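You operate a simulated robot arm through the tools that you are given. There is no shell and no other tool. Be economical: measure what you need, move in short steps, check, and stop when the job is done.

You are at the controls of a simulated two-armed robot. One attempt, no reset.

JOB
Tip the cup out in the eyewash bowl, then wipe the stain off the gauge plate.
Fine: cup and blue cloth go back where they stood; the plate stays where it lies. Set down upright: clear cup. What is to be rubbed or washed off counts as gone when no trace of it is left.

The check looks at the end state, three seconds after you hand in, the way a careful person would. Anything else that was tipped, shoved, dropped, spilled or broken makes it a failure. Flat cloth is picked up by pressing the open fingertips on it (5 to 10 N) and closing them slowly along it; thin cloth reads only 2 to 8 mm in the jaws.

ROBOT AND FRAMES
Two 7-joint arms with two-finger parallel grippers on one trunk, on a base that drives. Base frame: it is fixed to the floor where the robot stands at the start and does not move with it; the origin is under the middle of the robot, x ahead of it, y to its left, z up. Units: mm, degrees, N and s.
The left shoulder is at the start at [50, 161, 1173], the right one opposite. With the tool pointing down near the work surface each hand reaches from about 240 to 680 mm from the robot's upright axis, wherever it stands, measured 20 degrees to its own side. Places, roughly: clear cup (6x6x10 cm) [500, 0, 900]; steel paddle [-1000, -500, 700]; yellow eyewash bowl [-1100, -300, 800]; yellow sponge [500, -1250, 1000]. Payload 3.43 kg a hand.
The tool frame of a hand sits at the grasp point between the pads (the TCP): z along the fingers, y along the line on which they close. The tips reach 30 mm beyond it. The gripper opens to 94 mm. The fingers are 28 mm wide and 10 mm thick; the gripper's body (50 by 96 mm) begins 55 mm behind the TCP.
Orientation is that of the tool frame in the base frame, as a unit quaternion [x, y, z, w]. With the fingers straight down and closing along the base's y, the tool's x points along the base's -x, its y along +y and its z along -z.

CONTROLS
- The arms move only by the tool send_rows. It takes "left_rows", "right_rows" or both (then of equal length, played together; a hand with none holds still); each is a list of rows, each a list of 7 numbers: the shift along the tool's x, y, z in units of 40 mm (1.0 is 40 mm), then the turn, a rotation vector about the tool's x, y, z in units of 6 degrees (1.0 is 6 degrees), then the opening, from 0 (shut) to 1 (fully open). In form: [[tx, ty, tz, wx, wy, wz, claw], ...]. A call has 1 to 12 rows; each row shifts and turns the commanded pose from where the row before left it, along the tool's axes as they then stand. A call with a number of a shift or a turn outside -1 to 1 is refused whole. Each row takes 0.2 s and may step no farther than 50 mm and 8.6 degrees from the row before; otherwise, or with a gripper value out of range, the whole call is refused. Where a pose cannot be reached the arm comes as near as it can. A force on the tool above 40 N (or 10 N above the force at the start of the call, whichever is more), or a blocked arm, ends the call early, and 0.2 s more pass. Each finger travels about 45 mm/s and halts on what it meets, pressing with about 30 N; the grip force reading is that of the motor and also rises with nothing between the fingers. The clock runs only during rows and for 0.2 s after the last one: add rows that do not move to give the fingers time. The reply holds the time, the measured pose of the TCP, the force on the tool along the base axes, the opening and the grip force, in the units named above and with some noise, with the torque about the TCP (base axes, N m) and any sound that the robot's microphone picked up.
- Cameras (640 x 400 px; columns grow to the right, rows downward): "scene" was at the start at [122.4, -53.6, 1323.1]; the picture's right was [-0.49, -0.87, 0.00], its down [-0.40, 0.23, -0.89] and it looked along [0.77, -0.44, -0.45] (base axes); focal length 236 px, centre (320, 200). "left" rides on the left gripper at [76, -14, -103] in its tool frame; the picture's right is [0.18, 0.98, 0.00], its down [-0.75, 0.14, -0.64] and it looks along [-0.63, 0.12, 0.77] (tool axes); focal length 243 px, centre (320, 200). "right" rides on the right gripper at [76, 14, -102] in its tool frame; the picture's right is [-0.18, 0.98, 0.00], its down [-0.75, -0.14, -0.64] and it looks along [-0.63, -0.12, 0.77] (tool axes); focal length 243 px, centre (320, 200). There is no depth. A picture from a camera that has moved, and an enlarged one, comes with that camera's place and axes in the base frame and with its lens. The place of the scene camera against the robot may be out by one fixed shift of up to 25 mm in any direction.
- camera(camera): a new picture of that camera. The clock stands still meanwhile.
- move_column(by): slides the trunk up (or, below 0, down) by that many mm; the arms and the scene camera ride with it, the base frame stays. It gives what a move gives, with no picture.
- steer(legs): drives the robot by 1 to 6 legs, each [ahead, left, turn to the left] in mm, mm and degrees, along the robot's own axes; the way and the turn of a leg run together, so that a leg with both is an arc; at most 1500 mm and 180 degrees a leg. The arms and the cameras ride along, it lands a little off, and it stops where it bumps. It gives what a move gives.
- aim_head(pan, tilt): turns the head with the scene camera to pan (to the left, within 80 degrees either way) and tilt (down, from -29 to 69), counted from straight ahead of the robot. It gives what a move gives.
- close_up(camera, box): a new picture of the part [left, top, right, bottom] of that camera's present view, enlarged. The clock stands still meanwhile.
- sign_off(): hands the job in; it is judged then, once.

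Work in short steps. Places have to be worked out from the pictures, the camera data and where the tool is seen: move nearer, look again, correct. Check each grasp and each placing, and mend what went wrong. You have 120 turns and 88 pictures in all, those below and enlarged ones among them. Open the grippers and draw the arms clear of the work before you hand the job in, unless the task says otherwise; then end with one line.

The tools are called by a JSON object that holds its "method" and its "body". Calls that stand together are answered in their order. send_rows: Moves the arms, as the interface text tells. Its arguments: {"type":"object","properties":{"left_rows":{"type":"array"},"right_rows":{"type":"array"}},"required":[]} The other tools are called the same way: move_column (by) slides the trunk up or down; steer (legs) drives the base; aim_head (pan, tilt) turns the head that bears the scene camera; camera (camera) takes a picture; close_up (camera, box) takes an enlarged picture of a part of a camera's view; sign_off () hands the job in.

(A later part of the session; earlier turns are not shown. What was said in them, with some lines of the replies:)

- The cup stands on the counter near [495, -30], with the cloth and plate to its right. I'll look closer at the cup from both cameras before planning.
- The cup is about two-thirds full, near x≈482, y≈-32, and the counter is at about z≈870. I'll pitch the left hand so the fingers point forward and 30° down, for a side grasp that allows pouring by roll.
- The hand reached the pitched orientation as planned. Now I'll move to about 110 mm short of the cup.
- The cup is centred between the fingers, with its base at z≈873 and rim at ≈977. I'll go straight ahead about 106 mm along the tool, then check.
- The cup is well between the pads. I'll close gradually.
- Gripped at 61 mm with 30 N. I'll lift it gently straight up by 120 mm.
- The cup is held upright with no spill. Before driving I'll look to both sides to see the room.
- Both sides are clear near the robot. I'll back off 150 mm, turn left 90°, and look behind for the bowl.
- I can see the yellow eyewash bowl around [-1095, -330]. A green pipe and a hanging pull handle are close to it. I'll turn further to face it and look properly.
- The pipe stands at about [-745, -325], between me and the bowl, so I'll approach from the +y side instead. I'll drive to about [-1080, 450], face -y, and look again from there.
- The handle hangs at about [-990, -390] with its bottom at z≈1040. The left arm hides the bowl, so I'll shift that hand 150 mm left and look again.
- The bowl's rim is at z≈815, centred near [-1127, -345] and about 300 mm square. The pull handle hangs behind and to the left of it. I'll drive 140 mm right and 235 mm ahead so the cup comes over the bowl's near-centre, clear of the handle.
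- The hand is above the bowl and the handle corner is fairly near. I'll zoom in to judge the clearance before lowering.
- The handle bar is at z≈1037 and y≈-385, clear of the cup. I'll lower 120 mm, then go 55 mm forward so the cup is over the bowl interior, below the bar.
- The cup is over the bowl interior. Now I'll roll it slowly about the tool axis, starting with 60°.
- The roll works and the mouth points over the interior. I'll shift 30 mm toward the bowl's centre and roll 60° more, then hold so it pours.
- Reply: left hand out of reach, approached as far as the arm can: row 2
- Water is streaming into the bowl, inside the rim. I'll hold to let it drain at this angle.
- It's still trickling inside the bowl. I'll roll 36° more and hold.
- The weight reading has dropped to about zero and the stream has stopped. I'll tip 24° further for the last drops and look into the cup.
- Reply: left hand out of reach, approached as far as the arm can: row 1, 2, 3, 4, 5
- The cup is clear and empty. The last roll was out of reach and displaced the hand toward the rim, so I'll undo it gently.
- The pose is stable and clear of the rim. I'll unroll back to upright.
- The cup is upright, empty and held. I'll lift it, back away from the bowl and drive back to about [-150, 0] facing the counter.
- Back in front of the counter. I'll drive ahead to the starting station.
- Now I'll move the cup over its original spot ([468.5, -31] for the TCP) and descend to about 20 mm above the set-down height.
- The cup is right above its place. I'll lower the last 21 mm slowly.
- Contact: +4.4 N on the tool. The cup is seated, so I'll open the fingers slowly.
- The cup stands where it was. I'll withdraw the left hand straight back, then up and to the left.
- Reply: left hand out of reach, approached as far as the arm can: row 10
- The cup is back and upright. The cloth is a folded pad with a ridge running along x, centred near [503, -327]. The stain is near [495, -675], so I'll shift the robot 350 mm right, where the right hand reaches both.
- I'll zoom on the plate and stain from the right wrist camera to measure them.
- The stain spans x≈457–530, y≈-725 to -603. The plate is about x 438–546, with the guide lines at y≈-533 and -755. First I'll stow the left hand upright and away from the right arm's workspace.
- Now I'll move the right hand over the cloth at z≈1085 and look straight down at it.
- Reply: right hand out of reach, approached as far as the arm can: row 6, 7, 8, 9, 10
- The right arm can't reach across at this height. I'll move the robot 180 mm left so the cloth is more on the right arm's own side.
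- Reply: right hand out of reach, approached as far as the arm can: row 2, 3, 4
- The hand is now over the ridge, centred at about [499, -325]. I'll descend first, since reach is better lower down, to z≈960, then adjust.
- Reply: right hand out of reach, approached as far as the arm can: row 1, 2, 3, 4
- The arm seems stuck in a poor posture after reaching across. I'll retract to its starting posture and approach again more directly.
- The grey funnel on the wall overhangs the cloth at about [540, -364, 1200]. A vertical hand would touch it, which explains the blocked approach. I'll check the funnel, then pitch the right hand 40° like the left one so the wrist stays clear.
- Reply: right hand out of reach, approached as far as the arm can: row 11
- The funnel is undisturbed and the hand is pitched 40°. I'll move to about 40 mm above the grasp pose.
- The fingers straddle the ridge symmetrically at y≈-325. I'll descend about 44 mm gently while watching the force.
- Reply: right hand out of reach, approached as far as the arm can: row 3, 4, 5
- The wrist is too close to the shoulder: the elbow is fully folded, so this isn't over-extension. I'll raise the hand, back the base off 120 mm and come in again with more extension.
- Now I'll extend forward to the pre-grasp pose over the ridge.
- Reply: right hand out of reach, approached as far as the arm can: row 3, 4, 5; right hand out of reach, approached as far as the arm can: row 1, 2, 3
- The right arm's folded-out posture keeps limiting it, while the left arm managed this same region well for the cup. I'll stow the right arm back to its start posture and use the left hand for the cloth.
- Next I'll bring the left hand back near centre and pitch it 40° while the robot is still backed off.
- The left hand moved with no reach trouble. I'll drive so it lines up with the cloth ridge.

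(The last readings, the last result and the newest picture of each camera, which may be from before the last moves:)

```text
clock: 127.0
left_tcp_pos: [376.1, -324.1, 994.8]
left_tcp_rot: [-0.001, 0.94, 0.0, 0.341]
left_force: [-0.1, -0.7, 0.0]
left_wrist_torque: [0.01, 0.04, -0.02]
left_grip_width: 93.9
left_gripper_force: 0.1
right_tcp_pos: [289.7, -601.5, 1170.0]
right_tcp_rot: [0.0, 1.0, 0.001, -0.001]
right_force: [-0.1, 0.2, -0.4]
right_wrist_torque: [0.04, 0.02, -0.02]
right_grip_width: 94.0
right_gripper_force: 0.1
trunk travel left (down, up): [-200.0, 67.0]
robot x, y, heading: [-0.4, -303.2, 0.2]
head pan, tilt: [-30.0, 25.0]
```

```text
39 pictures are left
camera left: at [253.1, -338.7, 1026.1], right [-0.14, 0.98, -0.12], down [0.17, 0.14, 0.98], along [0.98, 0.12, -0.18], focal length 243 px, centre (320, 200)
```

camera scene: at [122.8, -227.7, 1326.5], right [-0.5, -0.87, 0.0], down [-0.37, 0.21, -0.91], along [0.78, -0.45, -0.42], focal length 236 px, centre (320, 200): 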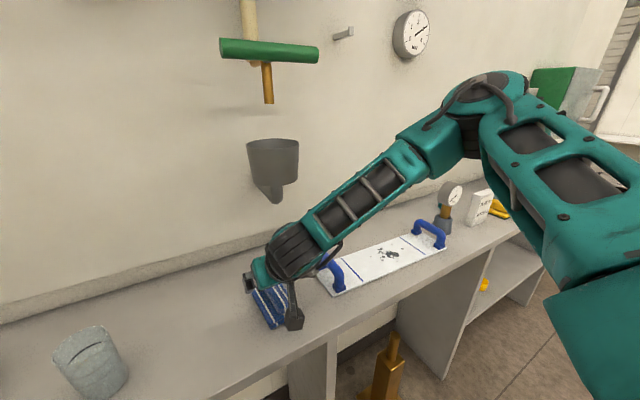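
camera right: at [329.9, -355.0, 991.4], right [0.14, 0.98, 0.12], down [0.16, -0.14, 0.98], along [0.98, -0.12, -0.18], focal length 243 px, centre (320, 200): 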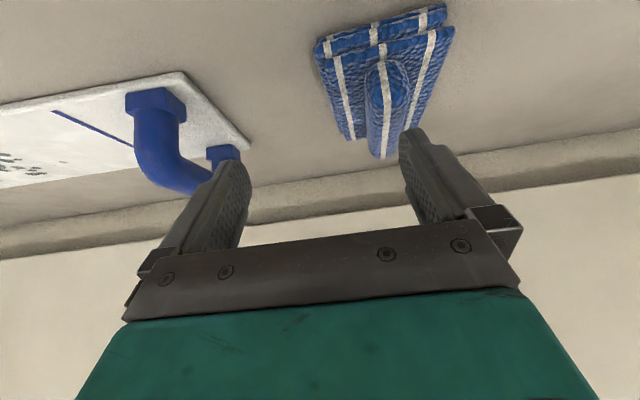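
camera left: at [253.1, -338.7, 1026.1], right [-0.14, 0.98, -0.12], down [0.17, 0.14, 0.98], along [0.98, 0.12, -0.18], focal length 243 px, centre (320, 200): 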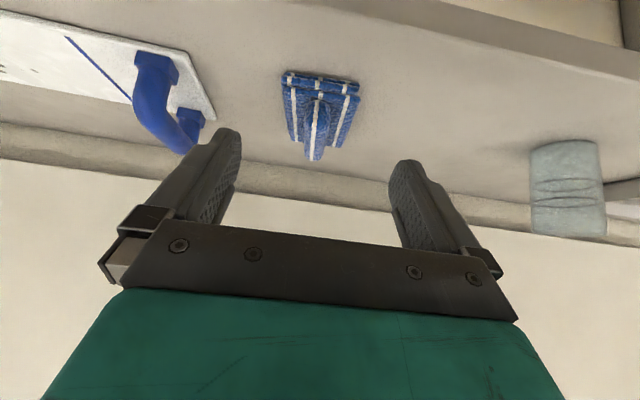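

Well aligned. I'll move forward over the ridge and then down to z≈930.

{"method": "send_rows", "body": {"left_rows": [[-0.42, 0, 0.62, 0, 0, 0, 1], [-0.42, 0, 0.62, 0, 0, 0, 1], [-0.42, -0.04, 0.62, 0, 0, 0, 1], [-0.42, 0, 0.62, 0, 0, 0, 1], [0.17, 0, 0.21, 0, 0, 0, 1], [0.17, 0, 0.21, 0, 0, 0, 1], [0.17, 0, 0.21, 0, 0, 0, 1], [0, 0, 0, 0, 0, 0, 1]]}}

{"method": "camera", "body": {"camera": "left"}}

```text
clock: 128.8
left_tcp_pos: [491.0, -326.5, 929.7]
left_tcp_rot: [-0.001, 0.94, 0.001, 0.342]
left_force: [0.3, 0.2, -0.3]
left_wrist_torque: [-0.01, -0.03, -0.01]
left_grip_width: 93.8
left_gripper_force: 0.0
right_tcp_pos: [288.3, -600.6, 1169.1]
right_tcp_rot: [0.0, 1.0, 0.0, 0.001]
right_force: [1.0, 0.3, 0.7]
right_wrist_torque: [0.01, 0.04, -0.01]
right_grip_width: 94.0
right_gripper_force: 0.1
trunk travel left (down, up): [-200.0, 67.0]
robot x, y, heading: [1.7, -306.3, -0.1]
head pan, tilt: [-30.0, 25.0]
```

```text
38 pictures are left
camera left: at [367.2, -340.5, 960.0], right [-0.14, 0.98, -0.12], down [0.17, 0.14, 0.98], along [0.98, 0.12, -0.18], focal length 243 px, centre (320, 200)
```

left: 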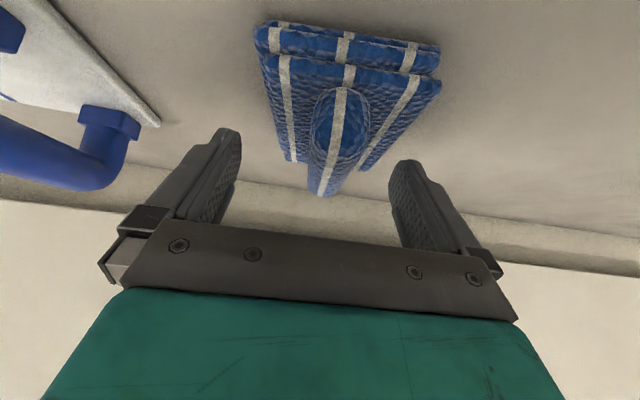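

The ridge spans z≈895–924 and the fingertips are beside it. I'll go down 3 mm and close slowly.

{"method": "send_rows", "body": {"left_rows": [[0.048, 0, 0.057, 0, 0, 0, 0.9], [0, 0, 0, 0, 0, 0, 0.75], [0, 0, 0, 0, 0, 0, 0.6], [0, 0, 0, 0, 0, 0, 0.5], [0, 0, 0, 0, 0, 0, 0.4], [0, 0, 0, 0, 0, 0, 0.32], [0, 0, 0, 0, 0, 0, 0.25], [0, 0, 0, 0, 0, 0, 0.18], [0, 0, 0, 0, 0, 0, 0.1], [0, 0, 0, 0, 0, 0, 0], [0, 0, 0, 0, 0, 0, 0]]}}

{"method": "camera", "body": {"camera": "left"}}

```text
clock: 131.2
left_tcp_pos: [491.7, -325.7, 926.7]
left_tcp_rot: [-0.001, 0.94, 0.0, 0.342]
left_force: [-0.1, -0.8, -1.2]
left_wrist_torque: [0.0, -0.03, -0.01]
left_grip_width: 69.1
left_gripper_force: 30.2
right_tcp_pos: [288.8, -600.8, 1168.7]
right_tcp_rot: [0.0, 1.0, 0.0, 0.001]
right_force: [0.2, 1.1, -0.2]
right_wrist_torque: [0.0, -0.01, -0.02]
right_grip_width: 93.8
right_gripper_force: 0.0
trunk travel left (down, up): [-200.0, 67.0]
robot x, y, heading: [1.0, -305.6, 0.2]
head pan, tilt: [-30.0, 25.0]
```

```text
37 pictures are left
camera left: at [367.8, -340.4, 956.8], right [-0.14, 0.98, -0.12], down [0.17, 0.14, 0.98], along [0.98, 0.12, -0.18], focal length 243 px, centre (320, 200)
```

left: 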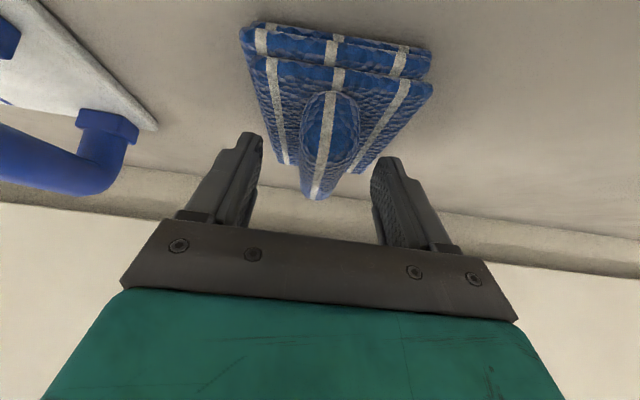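

The fingers stopped at 69 mm with full grip force, so they hold the pad's sides. I'll test with a small lift.

{"method": "send_rows", "body": {"left_rows": [[-0.08, 0, -0.096, 0, 0, 0, 0], [-0.16, 0, -0.19, 0, 0, 0, 0], [-0.16, 0, -0.19, 0, 0, 0, 0], [-0.16, 0, -0.19, 0, 0, 0, 0], [0, 0, 0, 0, 0, 0, 0]]}}

{"method": "camera", "body": {"camera": "left"}}

```text
clock: 132.4
left_tcp_pos: [494.4, -325.6, 961.1]
left_tcp_rot: [-0.001, 0.94, 0.001, 0.341]
left_force: [-1.0, -1.3, -0.4]
left_wrist_torque: [0.02, 0.0, -0.02]
left_grip_width: 69.1
left_gripper_force: 29.6
right_tcp_pos: [289.2, -600.9, 1169.0]
right_tcp_rot: [0.0, 1.0, 0.001, 0.0]
right_force: [0.3, 0.9, 0.9]
right_wrist_torque: [-0.02, 0.02, -0.03]
right_grip_width: 93.7
right_gripper_force: 0.1
trunk travel left (down, up): [-200.0, 67.0]
robot x, y, heading: [-1.6, -308.8, 0.2]
head pan, tilt: [-30.0, 25.0]
```

```text
36 pictures are left
camera left: at [369.4, -340.1, 991.8], right [-0.14, 0.98, -0.12], down [0.17, 0.14, 0.98], along [0.98, 0.12, -0.18], focal length 243 px, centre (320, 200)
```

left: 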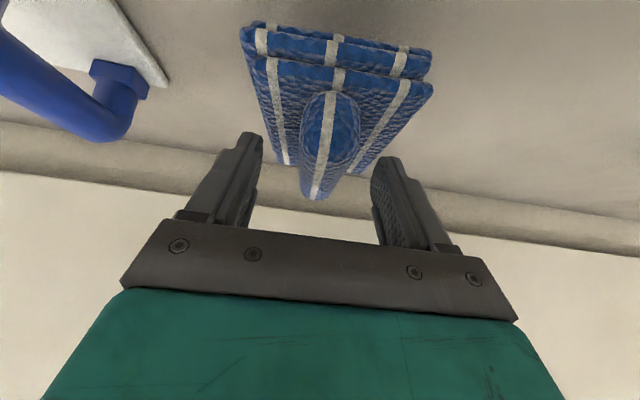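

The cloth is held firmly. I'll raise it clear of the plate handles and drive about 338 mm right to bring it over the stain.

{"method": "send_rows", "body": {"left_rows": [[-0.29, 0, -0.345, 0, 0, 0, 0], [-0.29, 0, -0.345, 0, 0, 0, 0], [-0.29, 0, -0.345, 0, 0, 0, 0], [-0.29, 0, -0.345, 0, 0, 0, 0], [0, 0, 0, 0, 0, 0, 0]]}}

{"method": "steer", "body": {"legs": [[0, -338, 0]]}}

{"method": "aim_head", "body": {"pan": 0, "tilt": 50}}

{"method": "camera", "body": {"camera": "scene"}}

{"method": "camera", "body": {"camera": "left"}}

```text
clock: 133.6
left_tcp_pos: [492.3, -325.5, 1033.4]
left_tcp_rot: [-0.001, 0.94, 0.0, 0.34]
left_force: [0.9, 0.2, -0.5]
left_wrist_torque: [0.01, -0.01, 0.01]
left_grip_width: 69.1
left_gripper_force: 30.2
right_tcp_pos: [287.6, -601.4, 1169.0]
right_tcp_rot: [0.0, 1.0, 0.0, 0.001]
right_force: [0.1, 0.1, 0.1]
right_wrist_torque: [-0.01, 0.01, -0.02]
right_grip_width: 94.0
right_gripper_force: 0.1
trunk travel left (down, up): [-200.0, 67.0]
robot x, y, heading: [0.6, -305.4, -0.0]
head pan, tilt: [-30.0, 25.0]
```

```text
clock: 135.8
left_tcp_pos: [492.9, -659.9, 1034.2]
left_tcp_rot: [0.0, 0.94, 0.0, 0.341]
left_force: [0.7, 0.0, -1.1]
left_wrist_torque: [-0.02, 0.0, 0.02]
left_grip_width: 69.5
left_gripper_force: 30.4
right_tcp_pos: [287.6, -936.3, 1167.9]
right_tcp_rot: [0.002, 1.0, 0.001, 0.001]
right_force: [0.1, 0.1, 0.0]
right_wrist_torque: [0.02, -0.01, -0.02]
right_grip_width: 94.2
right_gripper_force: 0.0
trunk travel left (down, up): [-200.0, 67.0]
robot x, y, heading: [-0.2, -640.8, 0.0]
head pan, tilt: [-30.0, 25.0]
```

```text
clock: 136.7
left_tcp_pos: [492.1, -659.8, 1033.7]
left_tcp_rot: [0.0, 0.94, 0.001, 0.342]
left_force: [0.4, -0.2, -1.1]
left_wrist_torque: [-0.02, -0.01, 0.05]
left_grip_width: 69.1
left_gripper_force: 30.0
right_tcp_pos: [286.9, -936.9, 1169.5]
right_tcp_rot: [0.001, 1.0, 0.0, 0.001]
right_force: [0.3, 0.7, 0.1]
right_wrist_torque: [0.0, 0.0, -0.03]
right_grip_width: 93.8
right_gripper_force: 0.0
trunk travel left (down, up): [-200.0, 67.0]
robot x, y, heading: [1.2, -640.9, -0.2]
head pan, tilt: [0.0, 50.0]
```

```text
35 pictures are left
camera scene: at [119.8, -649.5, 1289.0], right [0.0, -1.0, 0.0], down [-0.77, 0.0, -0.64], along [0.64, 0.0, -0.77], focal length 236 px, centre (320, 200)
```

scene: 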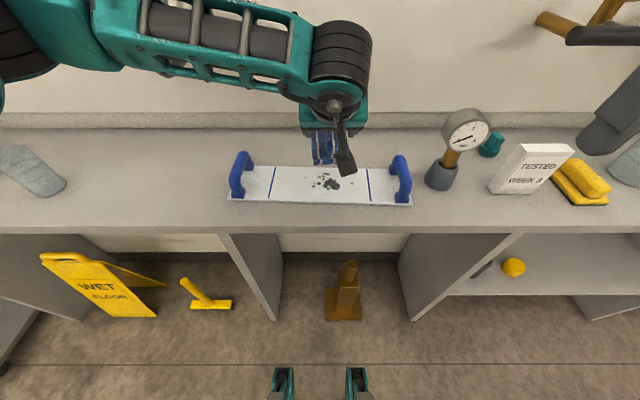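

```text
34 pictures are left
camera left: at [367.9, -674.5, 1063.9], right [-0.14, 0.98, -0.12], down [0.17, 0.14, 0.98], along [0.98, 0.12, -0.18], focal length 243 px, centre (320, 200)
```

left: 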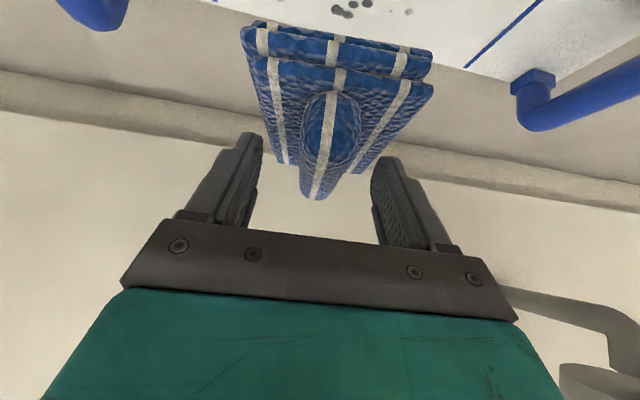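

The stain's position is confirmed by the wrist view. I'll lower the cloth just left of the stain, to a few mm above the plate, then feel for contact.

{"method": "send_rows", "body": {"left_rows": [[0.406, 0.375, 0.387, 0, 0, 0, 0], [0.406, 0.375, 0.387, 0, 0, 0, 0], [0.406, 0.375, 0.387, 0, 0, 0, 0], [0.406, 0.375, 0.387, 0, 0, 0, 0], [0, 0, 0, 0, 0, 0, 0]]}}

{"method": "send_rows", "body": {"left_rows": [[0.032, 0, 0.038, 0, 0, 0, 0], [0.032, 0, 0.038, 0, 0, 0, 0], [0.032, 0, 0.038, 0, 0, 0, 0], [0.016, 0, 0.019, 0, 0, 0, 0], [0, 0, 0, 0, 0, 0, 0]]}}

{"method": "camera", "body": {"camera": "scene"}}

```text
clock: 137.9
left_tcp_pos: [481.1, -598.8, 944.6]
left_tcp_rot: [0.0, 0.94, 0.0, 0.342]
left_force: [0.9, 0.2, -0.2]
left_wrist_torque: [-0.02, -0.02, 0.02]
left_grip_width: 69.1
left_gripper_force: 30.0
right_tcp_pos: [287.1, -935.3, 1167.8]
right_tcp_rot: [0.002, 1.0, 0.0, 0.001]
right_force: [0.0, 0.8, 0.3]
right_wrist_torque: [-0.03, -0.01, 0.01]
right_grip_width: 94.0
right_gripper_force: 0.0
trunk travel left (down, up): [-200.0, 67.0]
robot x, y, heading: [-1.1, -637.7, -0.2]
head pan, tilt: [0.0, 50.0]
```

```text
clock: 139.1
left_tcp_pos: [481.4, -600.7, 938.0]
left_tcp_rot: [0.0, 0.94, 0.0, 0.341]
left_force: [-0.1, -0.6, -0.6]
left_wrist_torque: [0.0, -0.01, -0.02]
left_grip_width: 69.0
left_gripper_force: 29.9
right_tcp_pos: [288.3, -935.7, 1168.8]
right_tcp_rot: [0.002, 1.0, 0.001, 0.0]
right_force: [-0.2, 0.5, 0.7]
right_wrist_torque: [0.02, 0.01, -0.01]
right_grip_width: 93.8
right_gripper_force: 0.1
trunk travel left (down, up): [-200.0, 67.0]
robot x, y, heading: [-3.5, -641.6, -0.2]
head pan, tilt: [0.0, 50.0]
```

```text
33 pictures are left
camera scene: at [119.8, -649.4, 1288.9], right [0.0, -1.0, 0.0], down [-0.77, 0.0, -0.64], along [0.64, 0.0, -0.77], focal length 236 px, centre (320, 200)
```

scene: 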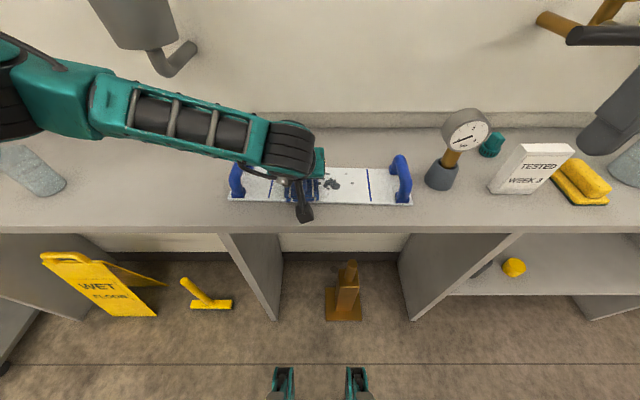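

No contact yet at 938. I'll go on down in 1.5 mm steps.

{"method": "send_rows", "body": {"left_rows": [[0.024, 0, 0.029, 0, 0, 0, 0], [0.024, 0, 0.029, 0, 0, 0, 0], [0, 0, 0, 0, 0, 0, 0]]}}

```text
clock: 139.9
left_tcp_pos: [480.3, -600.6, 934.9]
left_tcp_rot: [0.0, 0.94, 0.0, 0.341]
left_force: [0.0, 0.7, 0.3]
left_wrist_torque: [0.03, 0.03, 0.0]
left_grip_width: 69.0
left_gripper_force: 29.3
right_tcp_pos: [287.7, -936.2, 1169.4]
right_tcp_rot: [0.001, 1.0, 0.0, 0.001]
right_force: [0.0, -0.2, -0.5]
right_wrist_torque: [-0.01, -0.01, -0.01]
right_grip_width: 94.1
right_gripper_force: 0.0
trunk travel left (down, up): [-200.0, 67.0]
robot x, y, heading: [-0.2, -640.0, -0.2]
head pan, tilt: [0.0, 50.0]
```

{"method": "send_rows", "body": {"left_rows": [[0.024, 0, 0.029, 0, 0, 0, 0], [0.016, 0, 0.019, 0, 0, 0, 0], [0, 0, 0, 0, 0, 0, 0]]}}

```text
clock: 140.7
left_tcp_pos: [481.4, -601.6, 934.0]
left_tcp_rot: [-0.001, 0.939, -0.001, 0.344]
left_force: [-4.6, 0.9, 14.3]
left_wrist_torque: [0.17, 0.23, 0.08]
left_grip_width: 68.9
left_gripper_force: 30.0
right_tcp_pos: [287.2, -935.0, 1170.2]
right_tcp_rot: [0.001, 1.0, -0.001, 0.002]
right_force: [-1.1, -0.8, 0.0]
right_wrist_torque: [0.01, 0.0, -0.02]
right_grip_width: 93.7
right_gripper_force: 0.1
trunk travel left (down, up): [-200.0, 67.0]
robot x, y, heading: [2.0, -639.6, -0.1]
head pan, tilt: [0.0, 50.0]
```

Contact at about 934 with 14 N. I'll ease up 0.8 mm and stroke slowly along -y across the stain.

{"method": "send_rows", "body": {"left_rows": [[-0.013, 0, -0.015, 0, 0, 0, 0], [0, -0.25, 0, 0, 0, 0, 0], [0, -0.25, 0, 0, 0, 0, 0], [0, -0.25, 0, 0, 0, 0, 0], [0, -0.25, 0, 0, 0, 0, 0], [0, 0, 0, 0, 0, 0, 0]]}}

{"method": "camera", "body": {"camera": "scene"}}

```text
clock: 142.1
left_tcp_pos: [481.3, -639.7, 934.3]
left_tcp_rot: [-0.001, 0.94, 0.001, 0.341]
left_force: [1.0, 7.3, 19.7]
left_wrist_torque: [0.35, -0.3, 0.14]
left_grip_width: 69.1
left_gripper_force: 30.0
right_tcp_pos: [286.1, -936.4, 1169.4]
right_tcp_rot: [0.001, 1.0, 0.0, 0.001]
right_force: [-0.5, 0.2, 0.7]
right_wrist_torque: [0.0, -0.01, -0.01]
right_grip_width: 94.2
right_gripper_force: 0.2
trunk travel left (down, up): [-200.0, 67.0]
robot x, y, heading: [0.2, -639.3, -0.1]
head pan, tilt: [0.0, 50.0]
```

```text
32 pictures are left
camera scene: at [118.4, -648.7, 1289.2], right [0.0, -1.0, 0.0], down [-0.77, 0.0, -0.64], along [0.64, 0.0, -0.77], focal length 236 px, centre (320, 200)
```

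scene: 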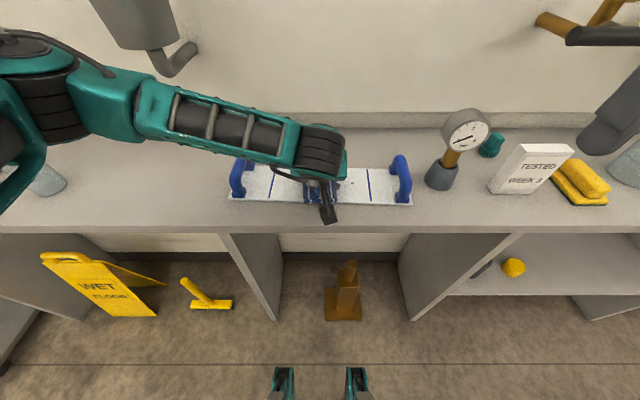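

The force grew to 20 N, but the plate has not moved. I'll ease up 1 mm and continue the stroke to about y -712.

{"method": "send_rows", "body": {"left_rows": [[-0.016, 0, -0.019, 0, 0, 0, 0], [0, -0.25, 0, 0, 0, 0, 0], [0, -0.25, 0, 0, 0, 0, 0], [0, -0.25, 0, 0, 0, 0, 0], [0, -0.25, 0, 0, 0, 0, 0], [0, -0.25, 0, 0, 0, 0, 0], [0, -0.25, 0, 0, 0, 0, 0], [0, -0.25, 0, 0, 0, 0, 0], [0, 0, 0, 0, 0, 0, 0]]}}

{"method": "close_up", "body": {"camera": "scene", "box": [210, 130, 430, 230]}}

```text
clock: 144.1
left_tcp_pos: [480.1, -709.4, 933.6]
left_tcp_rot: [0.0, 0.94, 0.0, 0.341]
left_force: [-0.6, 4.3, 8.3]
left_wrist_torque: [0.08, -0.04, 0.11]
left_grip_width: 69.0
left_gripper_force: 30.1
right_tcp_pos: [287.7, -935.5, 1169.4]
right_tcp_rot: [0.001, 1.0, 0.001, 0.001]
right_force: [0.3, -0.7, -0.2]
right_wrist_torque: [-0.02, 0.0, -0.05]
right_grip_width: 94.2
right_gripper_force: 0.1
trunk travel left (down, up): [-200.0, 67.0]
robot x, y, heading: [-0.2, -642.5, -0.1]
head pan, tilt: [0.0, 50.0]
```

```text
2.91 times, centred on (320, 180) of scene
camera zoom: at [119.0, -649.0, 1289.0], right [0.0, -1.0, 0.0], down [-0.77, 0.0, -0.64], along [0.64, 0.0, -0.77], focal length 685 px, centre (320, 258)
```

zoom: 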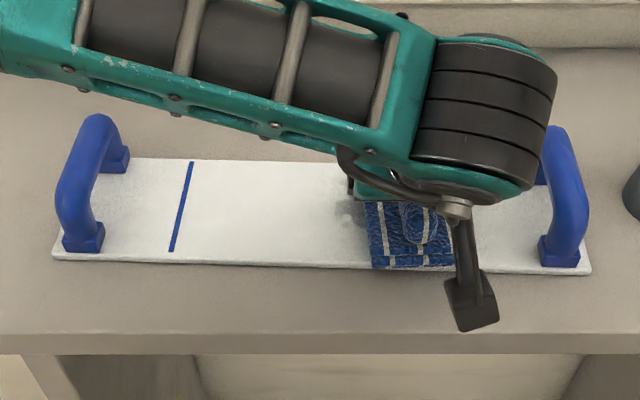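

It's wiping: most is gone and some grey shadow remains. I'll stroke back and forth twice.

{"method": "send_rows", "body": {"left_rows": [[0, 0.4, 0, 0, 0, 0, 0], [0, 0.4, 0, 0, 0, 0, 0], [0, 0.4, 0, 0, 0, 0, 0], [0, 0.4, 0, 0, 0, 0, 0], [0, 0.4, 0, 0, 0, 0, 0], [0, 0.4, 0, 0, 0, 0, 0], [0, 0.2, 0, 0, 0, 0, 0], [0, 0, 0, 0, 0, 0, 0]]}}

{"method": "send_rows", "body": {"left_rows": [[0, -0.4, 0, 0, 0, 0, 0], [0, -0.4, 0, 0, 0, 0, 0], [0, -0.4, 0, 0, 0, 0, 0], [0, -0.4, 0, 0, 0, 0, 0], [0, -0.4, 0, 0, 0, 0, 0], [0, -0.4, 0, 0, 0, 0, 0], [0, -0.2, 0, 0, 0, 0, 0], [0, 0, 0, 0, 0, 0, 0]]}}

{"method": "send_rows", "body": {"left_rows": [[0, 0.4, 0, 0, 0, 0, 0], [0, 0.4, 0, 0, 0, 0, 0], [0, 0.4, 0, 0, 0, 0, 0], [0, 0.4, 0, 0, 0, 0, 0], [0, 0.4, 0, 0, 0, 0, 0], [0, 0.4, 0, 0, 0, 0, 0], [0, 0.4, 0, 0, 0, 0, 0], [0, 0, 0, 0, 0, 0, 0]]}}

{"method": "close_up", "body": {"camera": "scene", "box": [210, 130, 430, 230]}}

```text
clock: 145.9
left_tcp_pos: [481.4, -607.7, 933.8]
left_tcp_rot: [-0.001, 0.94, 0.001, 0.342]
left_force: [-0.3, -4.2, 7.5]
left_wrist_torque: [-0.24, -0.07, -0.02]
left_grip_width: 68.8
left_gripper_force: 30.0
right_tcp_pos: [287.2, -935.8, 1168.3]
right_tcp_rot: [0.001, 1.0, -0.001, 0.001]
right_force: [0.0, 0.3, -0.5]
right_wrist_torque: [-0.02, -0.02, -0.01]
right_grip_width: 94.1
right_gripper_force: 0.1
trunk travel left (down, up): [-200.0, 67.0]
robot x, y, heading: [0.4, -638.5, -0.3]
head pan, tilt: [0.0, 50.0]
```

```text
clock: 147.7
left_tcp_pos: [482.5, -711.3, 933.8]
left_tcp_rot: [0.0, 0.94, -0.001, 0.342]
left_force: [-0.4, 1.9, 5.3]
left_wrist_torque: [0.12, -0.02, 0.02]
left_grip_width: 69.1
left_gripper_force: 29.3
right_tcp_pos: [286.7, -935.5, 1169.3]
right_tcp_rot: [0.001, 1.0, -0.001, 0.001]
right_force: [0.2, 0.3, 0.8]
right_wrist_torque: [-0.02, -0.02, 0.02]
right_grip_width: 94.0
right_gripper_force: 0.1
trunk travel left (down, up): [-200.0, 67.0]
robot x, y, heading: [-0.8, -642.0, -0.1]
head pan, tilt: [0.0, 50.0]
```

```text
clock: 149.5
left_tcp_pos: [481.6, -599.2, 935.5]
left_tcp_rot: [0.0, 0.939, 0.0, 0.343]
left_force: [-0.3, -2.6, 9.6]
left_wrist_torque: [-0.02, 0.1, 0.06]
left_grip_width: 68.9
left_gripper_force: 29.8
right_tcp_pos: [287.1, -936.0, 1169.1]
right_tcp_rot: [0.001, 1.0, 0.0, 0.002]
right_force: [0.1, -0.1, 0.0]
right_wrist_torque: [-0.01, 0.0, 0.0]
right_grip_width: 93.9
right_gripper_force: 0.1
trunk travel left (down, up): [-200.0, 67.0]
robot x, y, heading: [-4.0, -644.3, -0.2]
head pan, tilt: [0.0, 50.0]
```

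```text
2.91 times, centred on (320, 180) of scene
camera zoom: at [119.2, -649.7, 1289.1], right [0.0, -1.0, 0.0], down [-0.77, 0.0, -0.64], along [0.64, 0.0, -0.77], focal length 685 px, centre (320, 258)
```

zoom: 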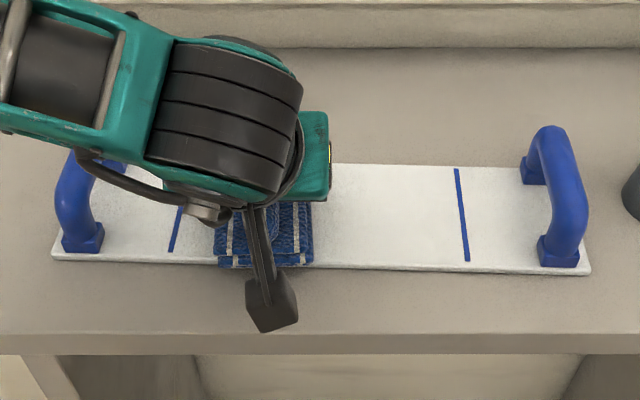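

The right half looks clean. I'll make one more pass shifted 8 mm toward the wall, then lift at the far end and inspect.

{"method": "send_rows", "body": {"left_rows": [[-0.153, 0, 0.128, 0, 0, 0, 0], [0, -0.4, 0, 0, 0, 0, 0], [0, -0.4, 0, 0, 0, 0, 0], [0, -0.4, 0, 0, 0, 0, 0], [0, -0.4, 0, 0, 0, 0, 0], [0, -0.4, 0, 0, 0, 0, 0], [0, -0.4, 0, 0, 0, 0, 0], [0, -0.35, 0, 0, 0, 0, 0], [0, 0, 0, 0, 0, 0, 0]]}}

{"method": "send_rows", "body": {"left_rows": [[-0.153, 0.2, -0.25, 0, 0, 0, 0], [-0.32, 0.4, -0.38, 0, 0, 0, 0], [-0.32, 0.4, -0.38, 0, 0, 0, 0], [-0.32, 0.4, -0.38, 0, 0, 0, 0], [0, 0.8, 0, 0, 0, 0, 0], [0, 0.8, 0, 0, 0, 0, 0], [0, 0.8, 0, 0, 0, 0, 0], [0, 0, 0, 0, 0, 0, 0]]}}

{"method": "close_up", "body": {"camera": "scene", "box": [210, 130, 430, 230]}}

```text
clock: 151.5
left_tcp_pos: [489.0, -706.8, 934.2]
left_tcp_rot: [-0.001, 0.94, 0.001, 0.341]
left_force: [-0.6, 2.3, 6.4]
left_wrist_torque: [0.1, 0.0, 0.12]
left_grip_width: 68.8
left_gripper_force: 30.3
right_tcp_pos: [287.1, -935.3, 1168.6]
right_tcp_rot: [0.0, 1.0, 0.0, 0.001]
right_force: [0.5, 0.0, 0.4]
right_wrist_torque: [0.02, 0.02, -0.03]
right_grip_width: 93.8
right_gripper_force: 0.0
trunk travel left (down, up): [-200.0, 67.0]
robot x, y, heading: [0.9, -642.2, -0.1]
head pan, tilt: [0.0, 50.0]
```

```text
clock: 153.3
left_tcp_pos: [485.9, -558.6, 1004.2]
left_tcp_rot: [0.0, 0.94, 0.0, 0.341]
left_force: [0.1, -0.5, -0.9]
left_wrist_torque: [0.01, 0.02, -0.04]
left_grip_width: 68.6
left_gripper_force: 30.7
right_tcp_pos: [288.0, -936.1, 1169.0]
right_tcp_rot: [0.002, 1.0, 0.0, 0.0]
right_force: [-0.1, -0.8, 0.2]
right_wrist_torque: [-0.01, -0.01, 0.0]
right_grip_width: 94.0
right_gripper_force: 0.2
trunk travel left (down, up): [-200.0, 67.0]
robot x, y, heading: [-1.7, -639.2, -0.4]
head pan, tilt: [0.0, 50.0]
```

```text
2.91 times, centred on (320, 180) of scene
camera zoom: at [119.9, -649.7, 1288.9], right [0.0, -1.0, 0.0], down [-0.77, 0.0, -0.64], along [0.64, 0.0, -0.77], focal length 685 px, centre (320, 258)
```

zoom: 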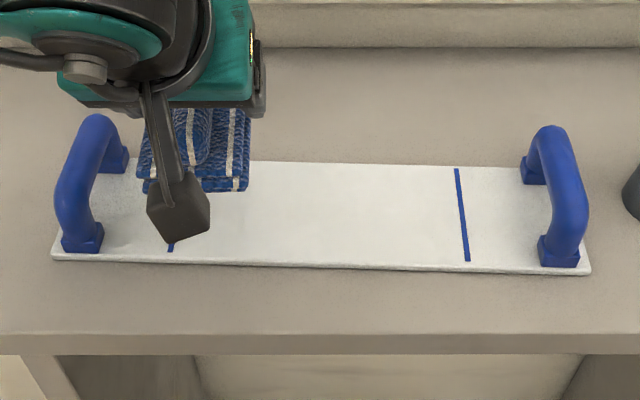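

The plate looks clean and unmoved. I'll zoom in tighter to check for faint traces.

{"method": "close_up", "body": {"camera": "scene", "box": [280, 175, 380, 228]}}

{"method": "close_up", "body": {"camera": "left", "box": [0, 0, 250, 130]}}

```text
6.40 times, centred on (330, 202) of scene
camera zoom: at [119.9, -649.7, 1288.9], right [0.0, -1.0, 0.0], down [-0.77, 0.0, -0.64], along [0.64, 0.0, -0.77], focal length 1508 px, centre (256, 190)
```

zoom: 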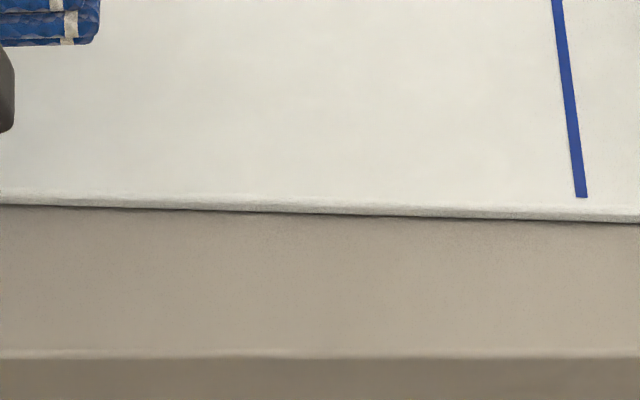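

```text
2.56 times, centred on (125, 65) of left
camera zoom: at [362.3, -571.9, 1034.3], right [-0.14, 0.98, -0.12], down [0.17, 0.14, 0.98], along [0.98, 0.12, -0.18], focal length 621 px, centre (819, 546)
```

zoom: 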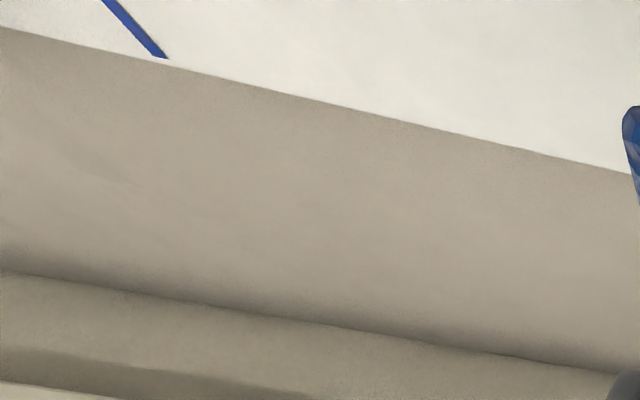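

No trace is left. I'll raise the cloth, recentre the hand, and drive back left 334 mm to the cloth's place.

{"method": "send_rows", "body": {"left_rows": [[-0.25, 0, -0.29, 0, 0, 0, 0], [-0.25, -0.4, -0.29, 0, 0, 0, 0], [0, -0.8, 0, 0, 0, 0, 0], [0, -0.8, 0, 0, 0, 0, 0], [0, -0.5, 0, 0, 0, 0, 0], [0, 0, 0, 0, 0, 0, 0]]}}

{"method": "steer", "body": {"legs": [[0, 334, 0]]}}

{"method": "camera", "body": {"camera": "left"}}

```text
clock: 154.7
left_tcp_pos: [488.4, -656.8, 1033.6]
left_tcp_rot: [-0.001, 0.94, 0.001, 0.341]
left_force: [-0.2, -0.1, -0.7]
left_wrist_torque: [-0.02, 0.0, -0.03]
left_grip_width: 68.8
left_gripper_force: 29.7
right_tcp_pos: [287.1, -936.3, 1169.2]
right_tcp_rot: [0.0, 1.0, 0.0, 0.001]
right_force: [0.0, 0.3, -0.5]
right_wrist_torque: [-0.01, 0.01, -0.01]
right_grip_width: 94.0
right_gripper_force: 0.1
trunk travel left (down, up): [-200.0, 67.0]
robot x, y, heading: [-2.5, -643.8, -0.2]
head pan, tilt: [0.0, 50.0]
```

```text
clock: 156.9
left_tcp_pos: [489.6, -323.9, 1034.9]
left_tcp_rot: [0.002, 0.94, -0.001, 0.341]
left_force: [-0.1, -0.9, -0.6]
left_wrist_torque: [-0.03, 0.01, -0.04]
left_grip_width: 68.9
left_gripper_force: 30.0
right_tcp_pos: [287.4, -602.0, 1168.5]
right_tcp_rot: [0.003, 1.0, -0.001, 0.0]
right_force: [-0.3, 0.8, -0.5]
right_wrist_torque: [-0.01, -0.03, 0.02]
right_grip_width: 93.9
right_gripper_force: 0.2
trunk travel left (down, up): [-200.0, 67.0]
robot x, y, heading: [3.9, -308.2, -0.3]
head pan, tilt: [0.0, 50.0]
```

```text
26 pictures are left
camera left: at [365.0, -337.9, 1065.2], right [-0.14, 0.98, -0.12], down [0.17, 0.14, 0.98], along [0.98, 0.11, -0.18], focal length 243 px, centre (320, 200)
```

left: 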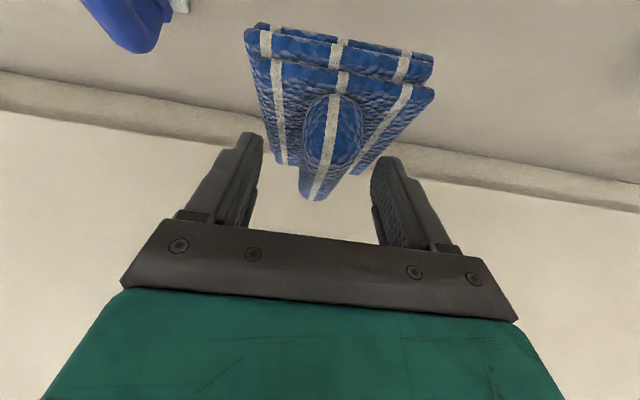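

The cloth is centred in the grip. It originally lay with about 4° more yaw, so I'll descend over the original place and restore that yaw before setting it down.

{"method": "send_rows", "body": {"left_rows": [[0.297, -0.008, 0.37, 0, 0, 0, 0], [0.297, -0.008, 0.37, 0, 0, 0, 0], [0.297, -0.008, 0.37, 0, 0, 0, 0], [0.297, -0.008, 0.37, 0, 0, 0, 0], [0.297, -0.008, 0.37, 0, 0, 0, 0], [0, 0, 0, -0.43, 0, -0.51, 0], [0, 0, 0, 0, 0, 0, 0]]}}

{"method": "send_rows", "body": {"left_rows": [[0.08, 0, 0.096, 0, 0, 0, 0], [0.048, 0, 0.057, 0, 0, 0, 0], [0.032, 0, 0.038, 0, 0, 0, 0], [0, 0, 0, 0, 0, 0, 0]]}}

```text
clock: 158.5
left_tcp_pos: [491.2, -324.9, 940.7]
left_tcp_rot: [-0.032, 0.94, 0.012, 0.34]
left_force: [-0.1, -0.8, -0.7]
left_wrist_torque: [-0.04, -0.01, 0.01]
left_grip_width: 68.8
left_gripper_force: 29.6
right_tcp_pos: [287.2, -602.5, 1169.3]
right_tcp_rot: [0.003, 1.0, -0.001, 0.0]
right_force: [-0.5, 0.2, 0.7]
right_wrist_torque: [0.01, 0.0, 0.0]
right_grip_width: 94.1
right_gripper_force: 0.1
trunk travel left (down, up): [-200.0, 67.0]
robot x, y, heading: [0.5, -307.6, -0.5]
head pan, tilt: [0.0, 50.0]
```

```text
clock: 159.5
left_tcp_pos: [492.4, -324.0, 929.8]
left_tcp_rot: [-0.031, 0.939, 0.012, 0.341]
left_force: [-0.1, 0.2, -1.4]
left_wrist_torque: [0.01, 0.01, -0.01]
left_grip_width: 69.0
left_gripper_force: 30.1
right_tcp_pos: [288.5, -602.8, 1170.0]
right_tcp_rot: [0.002, 1.0, 0.0, 0.0]
right_force: [0.2, 0.4, -0.4]
right_wrist_torque: [0.0, 0.0, -0.02]
right_grip_width: 94.1
right_gripper_force: 0.1
trunk travel left (down, up): [-200.0, 67.0]
robot x, y, heading: [1.4, -307.3, -0.3]
head pan, tilt: [0.0, 50.0]
```

At 930 there's no contact yet. I'll do the last few mm.

{"method": "send_rows", "body": {"left_rows": [[0.02, 0, 0.024, 0, 0, 0, 0], [0.02, 0, 0.024, 0, 0, 0, 0], [0.016, 0, 0.019, 0, 0, 0, 0], [0, 0, 0, 0, 0, 0, 0]]}}

```text
clock: 160.5
left_tcp_pos: [490.1, -326.1, 926.7]
left_tcp_rot: [-0.031, 0.939, 0.011, 0.341]
left_force: [0.5, 0.6, -0.6]
left_wrist_torque: [0.0, -0.01, -0.02]
left_grip_width: 68.7
left_gripper_force: 30.2
right_tcp_pos: [287.3, -601.5, 1169.8]
right_tcp_rot: [0.003, 1.0, -0.001, 0.0]
right_force: [0.6, -1.1, 0.3]
right_wrist_torque: [0.0, 0.0, -0.02]
right_grip_width: 93.9
right_gripper_force: 0.2
trunk travel left (down, up): [-200.0, 67.0]
robot x, y, heading: [3.2, -306.2, -0.4]
head pan, tilt: [0.0, 50.0]
```

{"method": "send_rows", "body": {"left_rows": [[0.016, 0, 0.019, 0, 0, 0, 0], [0.016, 0, 0.019, 0, 0, 0, 0], [0, 0, 0, 0, 0, 0, 0]]}}

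```text
clock: 161.3
left_tcp_pos: [492.0, -326.1, 925.2]
left_tcp_rot: [-0.032, 0.939, 0.011, 0.342]
left_force: [-2.5, 1.9, 8.3]
left_wrist_torque: [0.06, 0.18, 0.0]
left_grip_width: 68.9
left_gripper_force: 30.3
right_tcp_pos: [287.2, -602.0, 1169.6]
right_tcp_rot: [0.002, 1.0, 0.001, 0.001]
right_force: [0.2, -0.2, -0.3]
right_wrist_torque: [0.03, 0.0, 0.0]
right_grip_width: 93.9
right_gripper_force: 0.0
trunk travel left (down, up): [-200.0, 67.0]
robot x, y, heading: [2.3, -306.4, -0.4]
head pan, tilt: [0.0, 50.0]
```

Contact at 8 N: the cloth rests on the counter. I'll open slowly and check.

{"method": "send_rows", "body": {"left_rows": [[0, 0, 0, 0, 0, 0, 0.6], [0, 0, 0, 0, 0, 0, 0.72], [0, 0, 0, 0, 0, 0, 0.8], [0, 0, 0, 0, 0, 0, 0.9], [0, 0, 0, 0, 0, 0, 1], [0, 0, 0, 0, 0, 0, 1], [0, 0, 0, 0, 0, 0, 1]]}}

{"method": "camera", "body": {"camera": "left"}}

```text
clock: 162.9
left_tcp_pos: [489.8, -325.8, 923.7]
left_tcp_rot: [-0.03, 0.939, 0.01, 0.341]
left_force: [-0.5, 0.3, 0.4]
left_wrist_torque: [-0.04, 0.01, 0.01]
left_grip_width: 94.0
left_gripper_force: 0.2
right_tcp_pos: [287.7, -601.6, 1169.2]
right_tcp_rot: [0.004, 1.0, 0.0, 0.001]
right_force: [-0.6, -0.4, 0.2]
right_wrist_torque: [-0.02, 0.0, 0.04]
right_grip_width: 93.8
right_gripper_force: 0.1
trunk travel left (down, up): [-200.0, 67.0]
robot x, y, heading: [0.9, -302.3, -0.5]
head pan, tilt: [0.0, 50.0]
```

```text
25 pictures are left
camera left: at [368.4, -348.1, 954.9], right [-0.21, 0.97, -0.12], down [0.16, 0.15, 0.98], along [0.97, 0.18, -0.18], focal length 243 px, centre (320, 200)
```

left: 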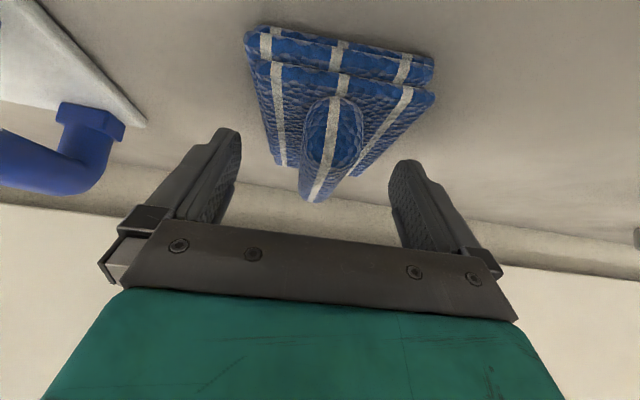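

The cloth is released. I'll raise the hand straight up, then back off.

{"method": "send_rows", "body": {"left_rows": [[-0.29, 0, -0.345, 0, 0, 0, 1], [-0.29, 0, -0.345, 0, 0, 0, 1], [-0.29, 0, -0.345, 0, 0, 0, 1], [-0.29, 0, -0.345, 0, 0, 0, 1], [0.57, 0, -0.48, 0, 0, 0, 1], [0.57, 0, -0.48, 0, 0, 0, 1], [0.57, 0, -0.48, 0, 0, 0, 1], [-0.4, 0.5, -0.48, 0, 0, 0, 1], [-0.4, 0.5, -0.48, 0, 0, 0, 1], [-0.4, 0.5, -0.48, 0, 0, 0, 1], [-0.4, 0.5, -0.48, 0, 0, 0, 1], [0, 0, 0, 0, 0, 0, 1]]}}

{"method": "steer", "body": {"legs": [[0, 305, 0.4]]}}

{"method": "close_up", "body": {"camera": "right", "box": [270, 140, 390, 230]}}

```text
clock: 165.5
left_tcp_pos: [397.5, -251.2, 1098.0]
left_tcp_rot: [-0.031, 0.939, 0.012, 0.341]
left_force: [0.3, 0.0, 0.8]
left_wrist_torque: [0.01, 0.01, -0.02]
left_grip_width: 94.1
left_gripper_force: 0.0
right_tcp_pos: [288.1, -603.1, 1170.3]
right_tcp_rot: [0.002, 1.0, 0.0, -0.001]
right_force: [-0.3, 0.4, -0.4]
right_wrist_torque: [0.02, -0.01, -0.03]
right_grip_width: 94.1
right_gripper_force: 0.1
trunk travel left (down, up): [-200.0, 67.0]
robot x, y, heading: [3.3, -304.6, -0.3]
head pan, tilt: [0.0, 50.0]
```

```text
clock: 167.6
left_tcp_pos: [397.2, 55.3, 1097.8]
left_tcp_rot: [-0.035, 0.939, 0.013, 0.341]
left_force: [0.1, 0.3, -0.3]
left_wrist_torque: [-0.04, -0.01, -0.01]
left_grip_width: 94.0
left_gripper_force: 0.0
right_tcp_pos: [291.1, -295.5, 1169.3]
right_tcp_rot: [0.0, 1.0, -0.001, 0.0]
right_force: [-0.1, -0.4, -0.1]
right_wrist_torque: [-0.01, 0.04, -0.03]
right_grip_width: 93.8
right_gripper_force: 0.1
trunk travel left (down, up): [-200.0, 67.0]
robot x, y, heading: [3.6, 0.1, -0.0]
head pan, tilt: [0.0, 50.0]
```

```text
4.44 times, centred on (330, 185) of right
camera zoom: at [213.9, -282.3, 1271.3], right [0.18, 0.98, 0.0], down [0.75, -0.14, 0.64], along [0.63, -0.12, -0.77], focal length 1078 px, centre (276, 267)
```

zoom: 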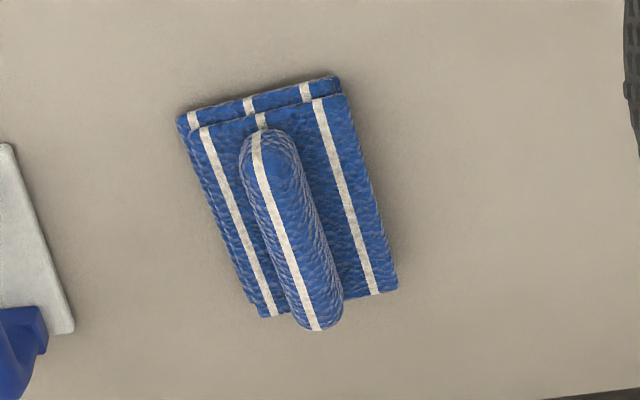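

The cloth lies within about 4 mm and 1° of where it was. Now a final overview of the cup, plate and counter.

{"method": "aim_head", "body": {"pan": -29.7, "tilt": 27.1}}

{"method": "camera", "body": {"camera": "scene"}}

{"method": "close_up", "body": {"camera": "scene", "box": [160, 200, 480, 400]}}

```text
clock: 168.6
left_tcp_pos: [397.9, 55.6, 1099.0]
left_tcp_rot: [-0.034, 0.939, 0.012, 0.341]
left_force: [-0.1, -0.1, 0.7]
left_wrist_torque: [0.0, 0.0, 0.02]
left_grip_width: 93.7
left_gripper_force: 0.0
right_tcp_pos: [289.3, -295.3, 1169.5]
right_tcp_rot: [0.0, 1.0, 0.001, 0.001]
right_force: [-0.5, 0.3, -0.4]
right_wrist_torque: [0.03, -0.01, 0.02]
right_grip_width: 93.9
right_gripper_force: 0.0
trunk travel left (down, up): [-200.0, 67.0]
robot x, y, heading: [0.7, -0.7, -0.1]
head pan, tilt: [-29.7, 27.1]
```

```text
23 pictures are left
camera scene: at [123.9, -55.5, 1323.0], right [-0.49, -0.87, 0.0], down [-0.4, 0.23, -0.89], along [0.77, -0.44, -0.46], focal length 236 px, centre (320, 200)
```

scene: 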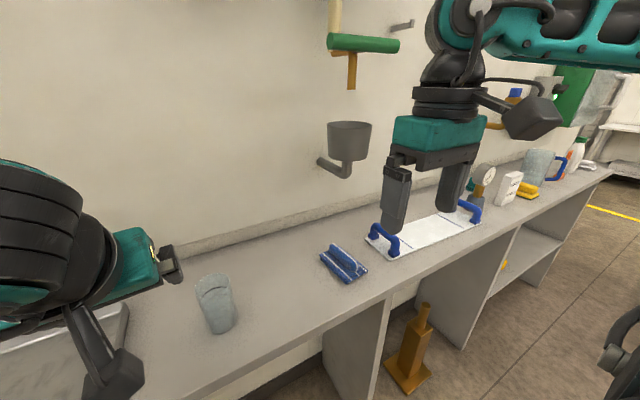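

```text
2.00 times, centred on (320, 300) of scene
camera zoom: at [123.9, -55.5, 1323.0], right [-0.49, -0.87, 0.0], down [-0.4, 0.23, -0.89], along [0.77, -0.44, -0.46], focal length 471 px, centre (320, 0)
```

zoom: 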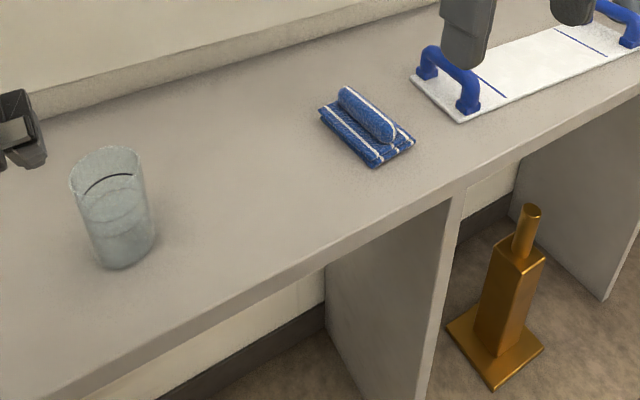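

Everything is in place. I want to be sure the cup is really empty, so I'll zoom in on it.

{"method": "close_up", "body": {"camera": "scene", "box": [180, 260, 260, 340]}}

{"method": "camera", "body": {"camera": "left"}}

```text
5.00 times, centred on (220, 300) of scene
camera zoom: at [123.9, -55.5, 1323.0], right [-0.49, -0.87, 0.0], down [-0.4, 0.23, -0.89], along [0.77, -0.44, -0.46], focal length 1178 px, centre (820, -300)
```

zoom: 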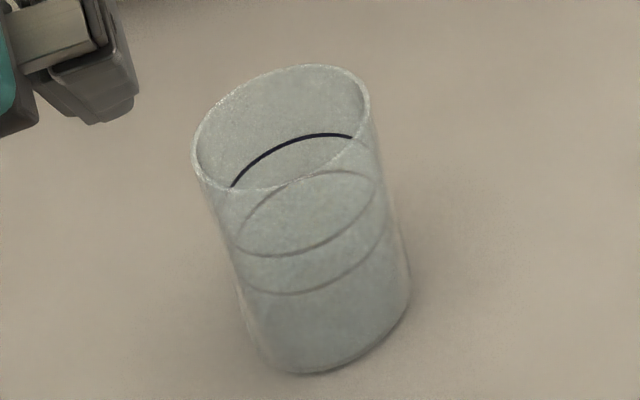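

```text
20 pictures are left
camera left: at [275.6, 32.1, 1128.1], right [-0.21, 0.97, -0.12], down [0.15, 0.15, 0.98], along [0.96, 0.19, -0.18], focal length 243 px, centre (320, 200)
```

left: 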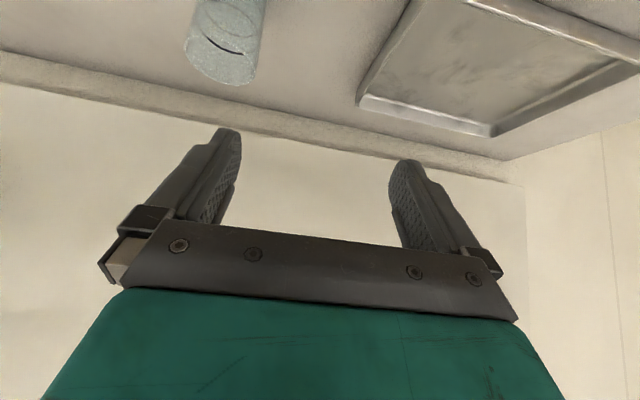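

The ring marks also showed when the cup was inverted, so they belong to the cup. To be certain, I'll bring the left hand back to its start pose and look straight down into it.

{"method": "send_rows", "body": {"left_rows": [[-0.4, 0, -0.48, 0, 0, 0, 1], [-0.4, 0, -0.48, 0, 0, 0, 1], [-0.4, 0, -0.48, 0, 0, 0, 1], [-0.4, 0, -0.48, 0, 0, 0, 1], [0, 0, 0, 0, 0.95, 0, 1], [0, 0, 0, 0, 0.95, 0, 1], [0, 0, 0, 0, 0.95, 0, 1], [0, 0, 0, 0, 0.95, 0, 1], [0, 0, 0, 0, 0.95, 0, 1], [0, 0, 0, 0, 0.95, 0, 1], [0, 0, 0, 0, 0.97, 0, 1], [0, 0, 0, 0, 0, 0, 1]]}}

{"method": "send_rows", "body": {"left_rows": [[0, -0.55, 0, 0, 0, 0, 1], [0, -0.55, 0, 0, 0, 0, 1], [0, -0.5, 0, 0, 0, 0, 1], [0, 0, 0, 0, 0, 0, 1]]}}

{"method": "close_up", "body": {"camera": "left", "box": [220, 60, 380, 160]}}

```text
clock: 171.2
left_tcp_pos: [396.8, 55.2, 1197.9]
left_tcp_rot: [-0.036, 0.999, 0.0, -0.001]
left_force: [0.0, 0.2, -0.3]
left_wrist_torque: [0.01, 0.05, -0.04]
left_grip_width: 94.0
left_gripper_force: 0.0
right_tcp_pos: [290.4, -296.4, 1168.6]
right_tcp_rot: [0.001, 1.0, 0.0, 0.001]
right_force: [0.3, -0.1, 0.9]
right_wrist_torque: [-0.01, 0.0, -0.02]
right_grip_width: 93.8
right_gripper_force: 0.0
trunk travel left (down, up): [-200.0, 67.0]
robot x, y, heading: [4.4, 0.6, 0.1]
head pan, tilt: [-29.7, 27.1]
```

```text
clock: 172.2
left_tcp_pos: [400.7, -8.6, 1198.3]
left_tcp_rot: [-0.036, 0.999, -0.001, -0.002]
left_force: [0.8, -0.1, 0.3]
left_wrist_torque: [0.01, 0.0, -0.03]
left_grip_width: 94.1
left_gripper_force: 0.1
right_tcp_pos: [290.1, -296.0, 1168.9]
right_tcp_rot: [0.0, 1.0, 0.0, 0.001]
right_force: [0.0, 0.3, 0.0]
right_wrist_torque: [-0.01, 0.0, 0.03]
right_grip_width: 94.2
right_gripper_force: 0.1
trunk travel left (down, up): [-200.0, 67.0]
robot x, y, heading: [1.6, -3.1, 0.1]
head pan, tilt: [-29.7, 27.1]
```

```text
4.00 times, centred on (300, 110) of left
camera zoom: at [327.4, -28.7, 1301.1], right [-0.26, 0.97, 0.0], down [0.74, 0.2, 0.64], along [0.62, 0.16, -0.77], focal length 970 px, centre (400, 560)
```

zoom: 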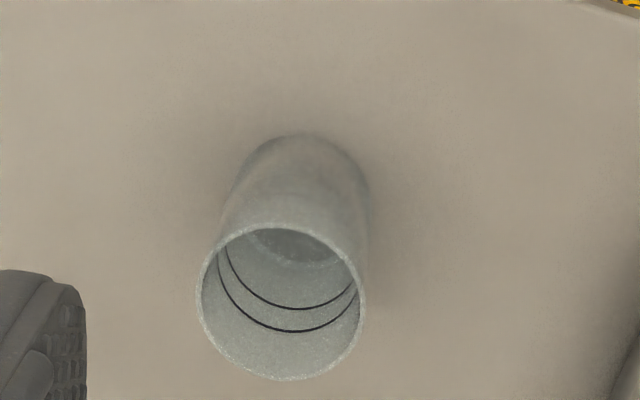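

The cup is empty: two mark rings and a bare bottom. Both grippers are open and clear, the cup and cloth are back, and the plate is clean, so I'm handing in.

{"method": "sign_off", "body": {}}

```text
The job is handed in.
```

The cup was emptied into the eyewash bowl and set back upright, the gauge plate was wiped with no visible trace left and stayed in place, and the cloth was put back within about 4 mm and 1° of where it lay; I did not go back to check the floor around the bowl for drips.
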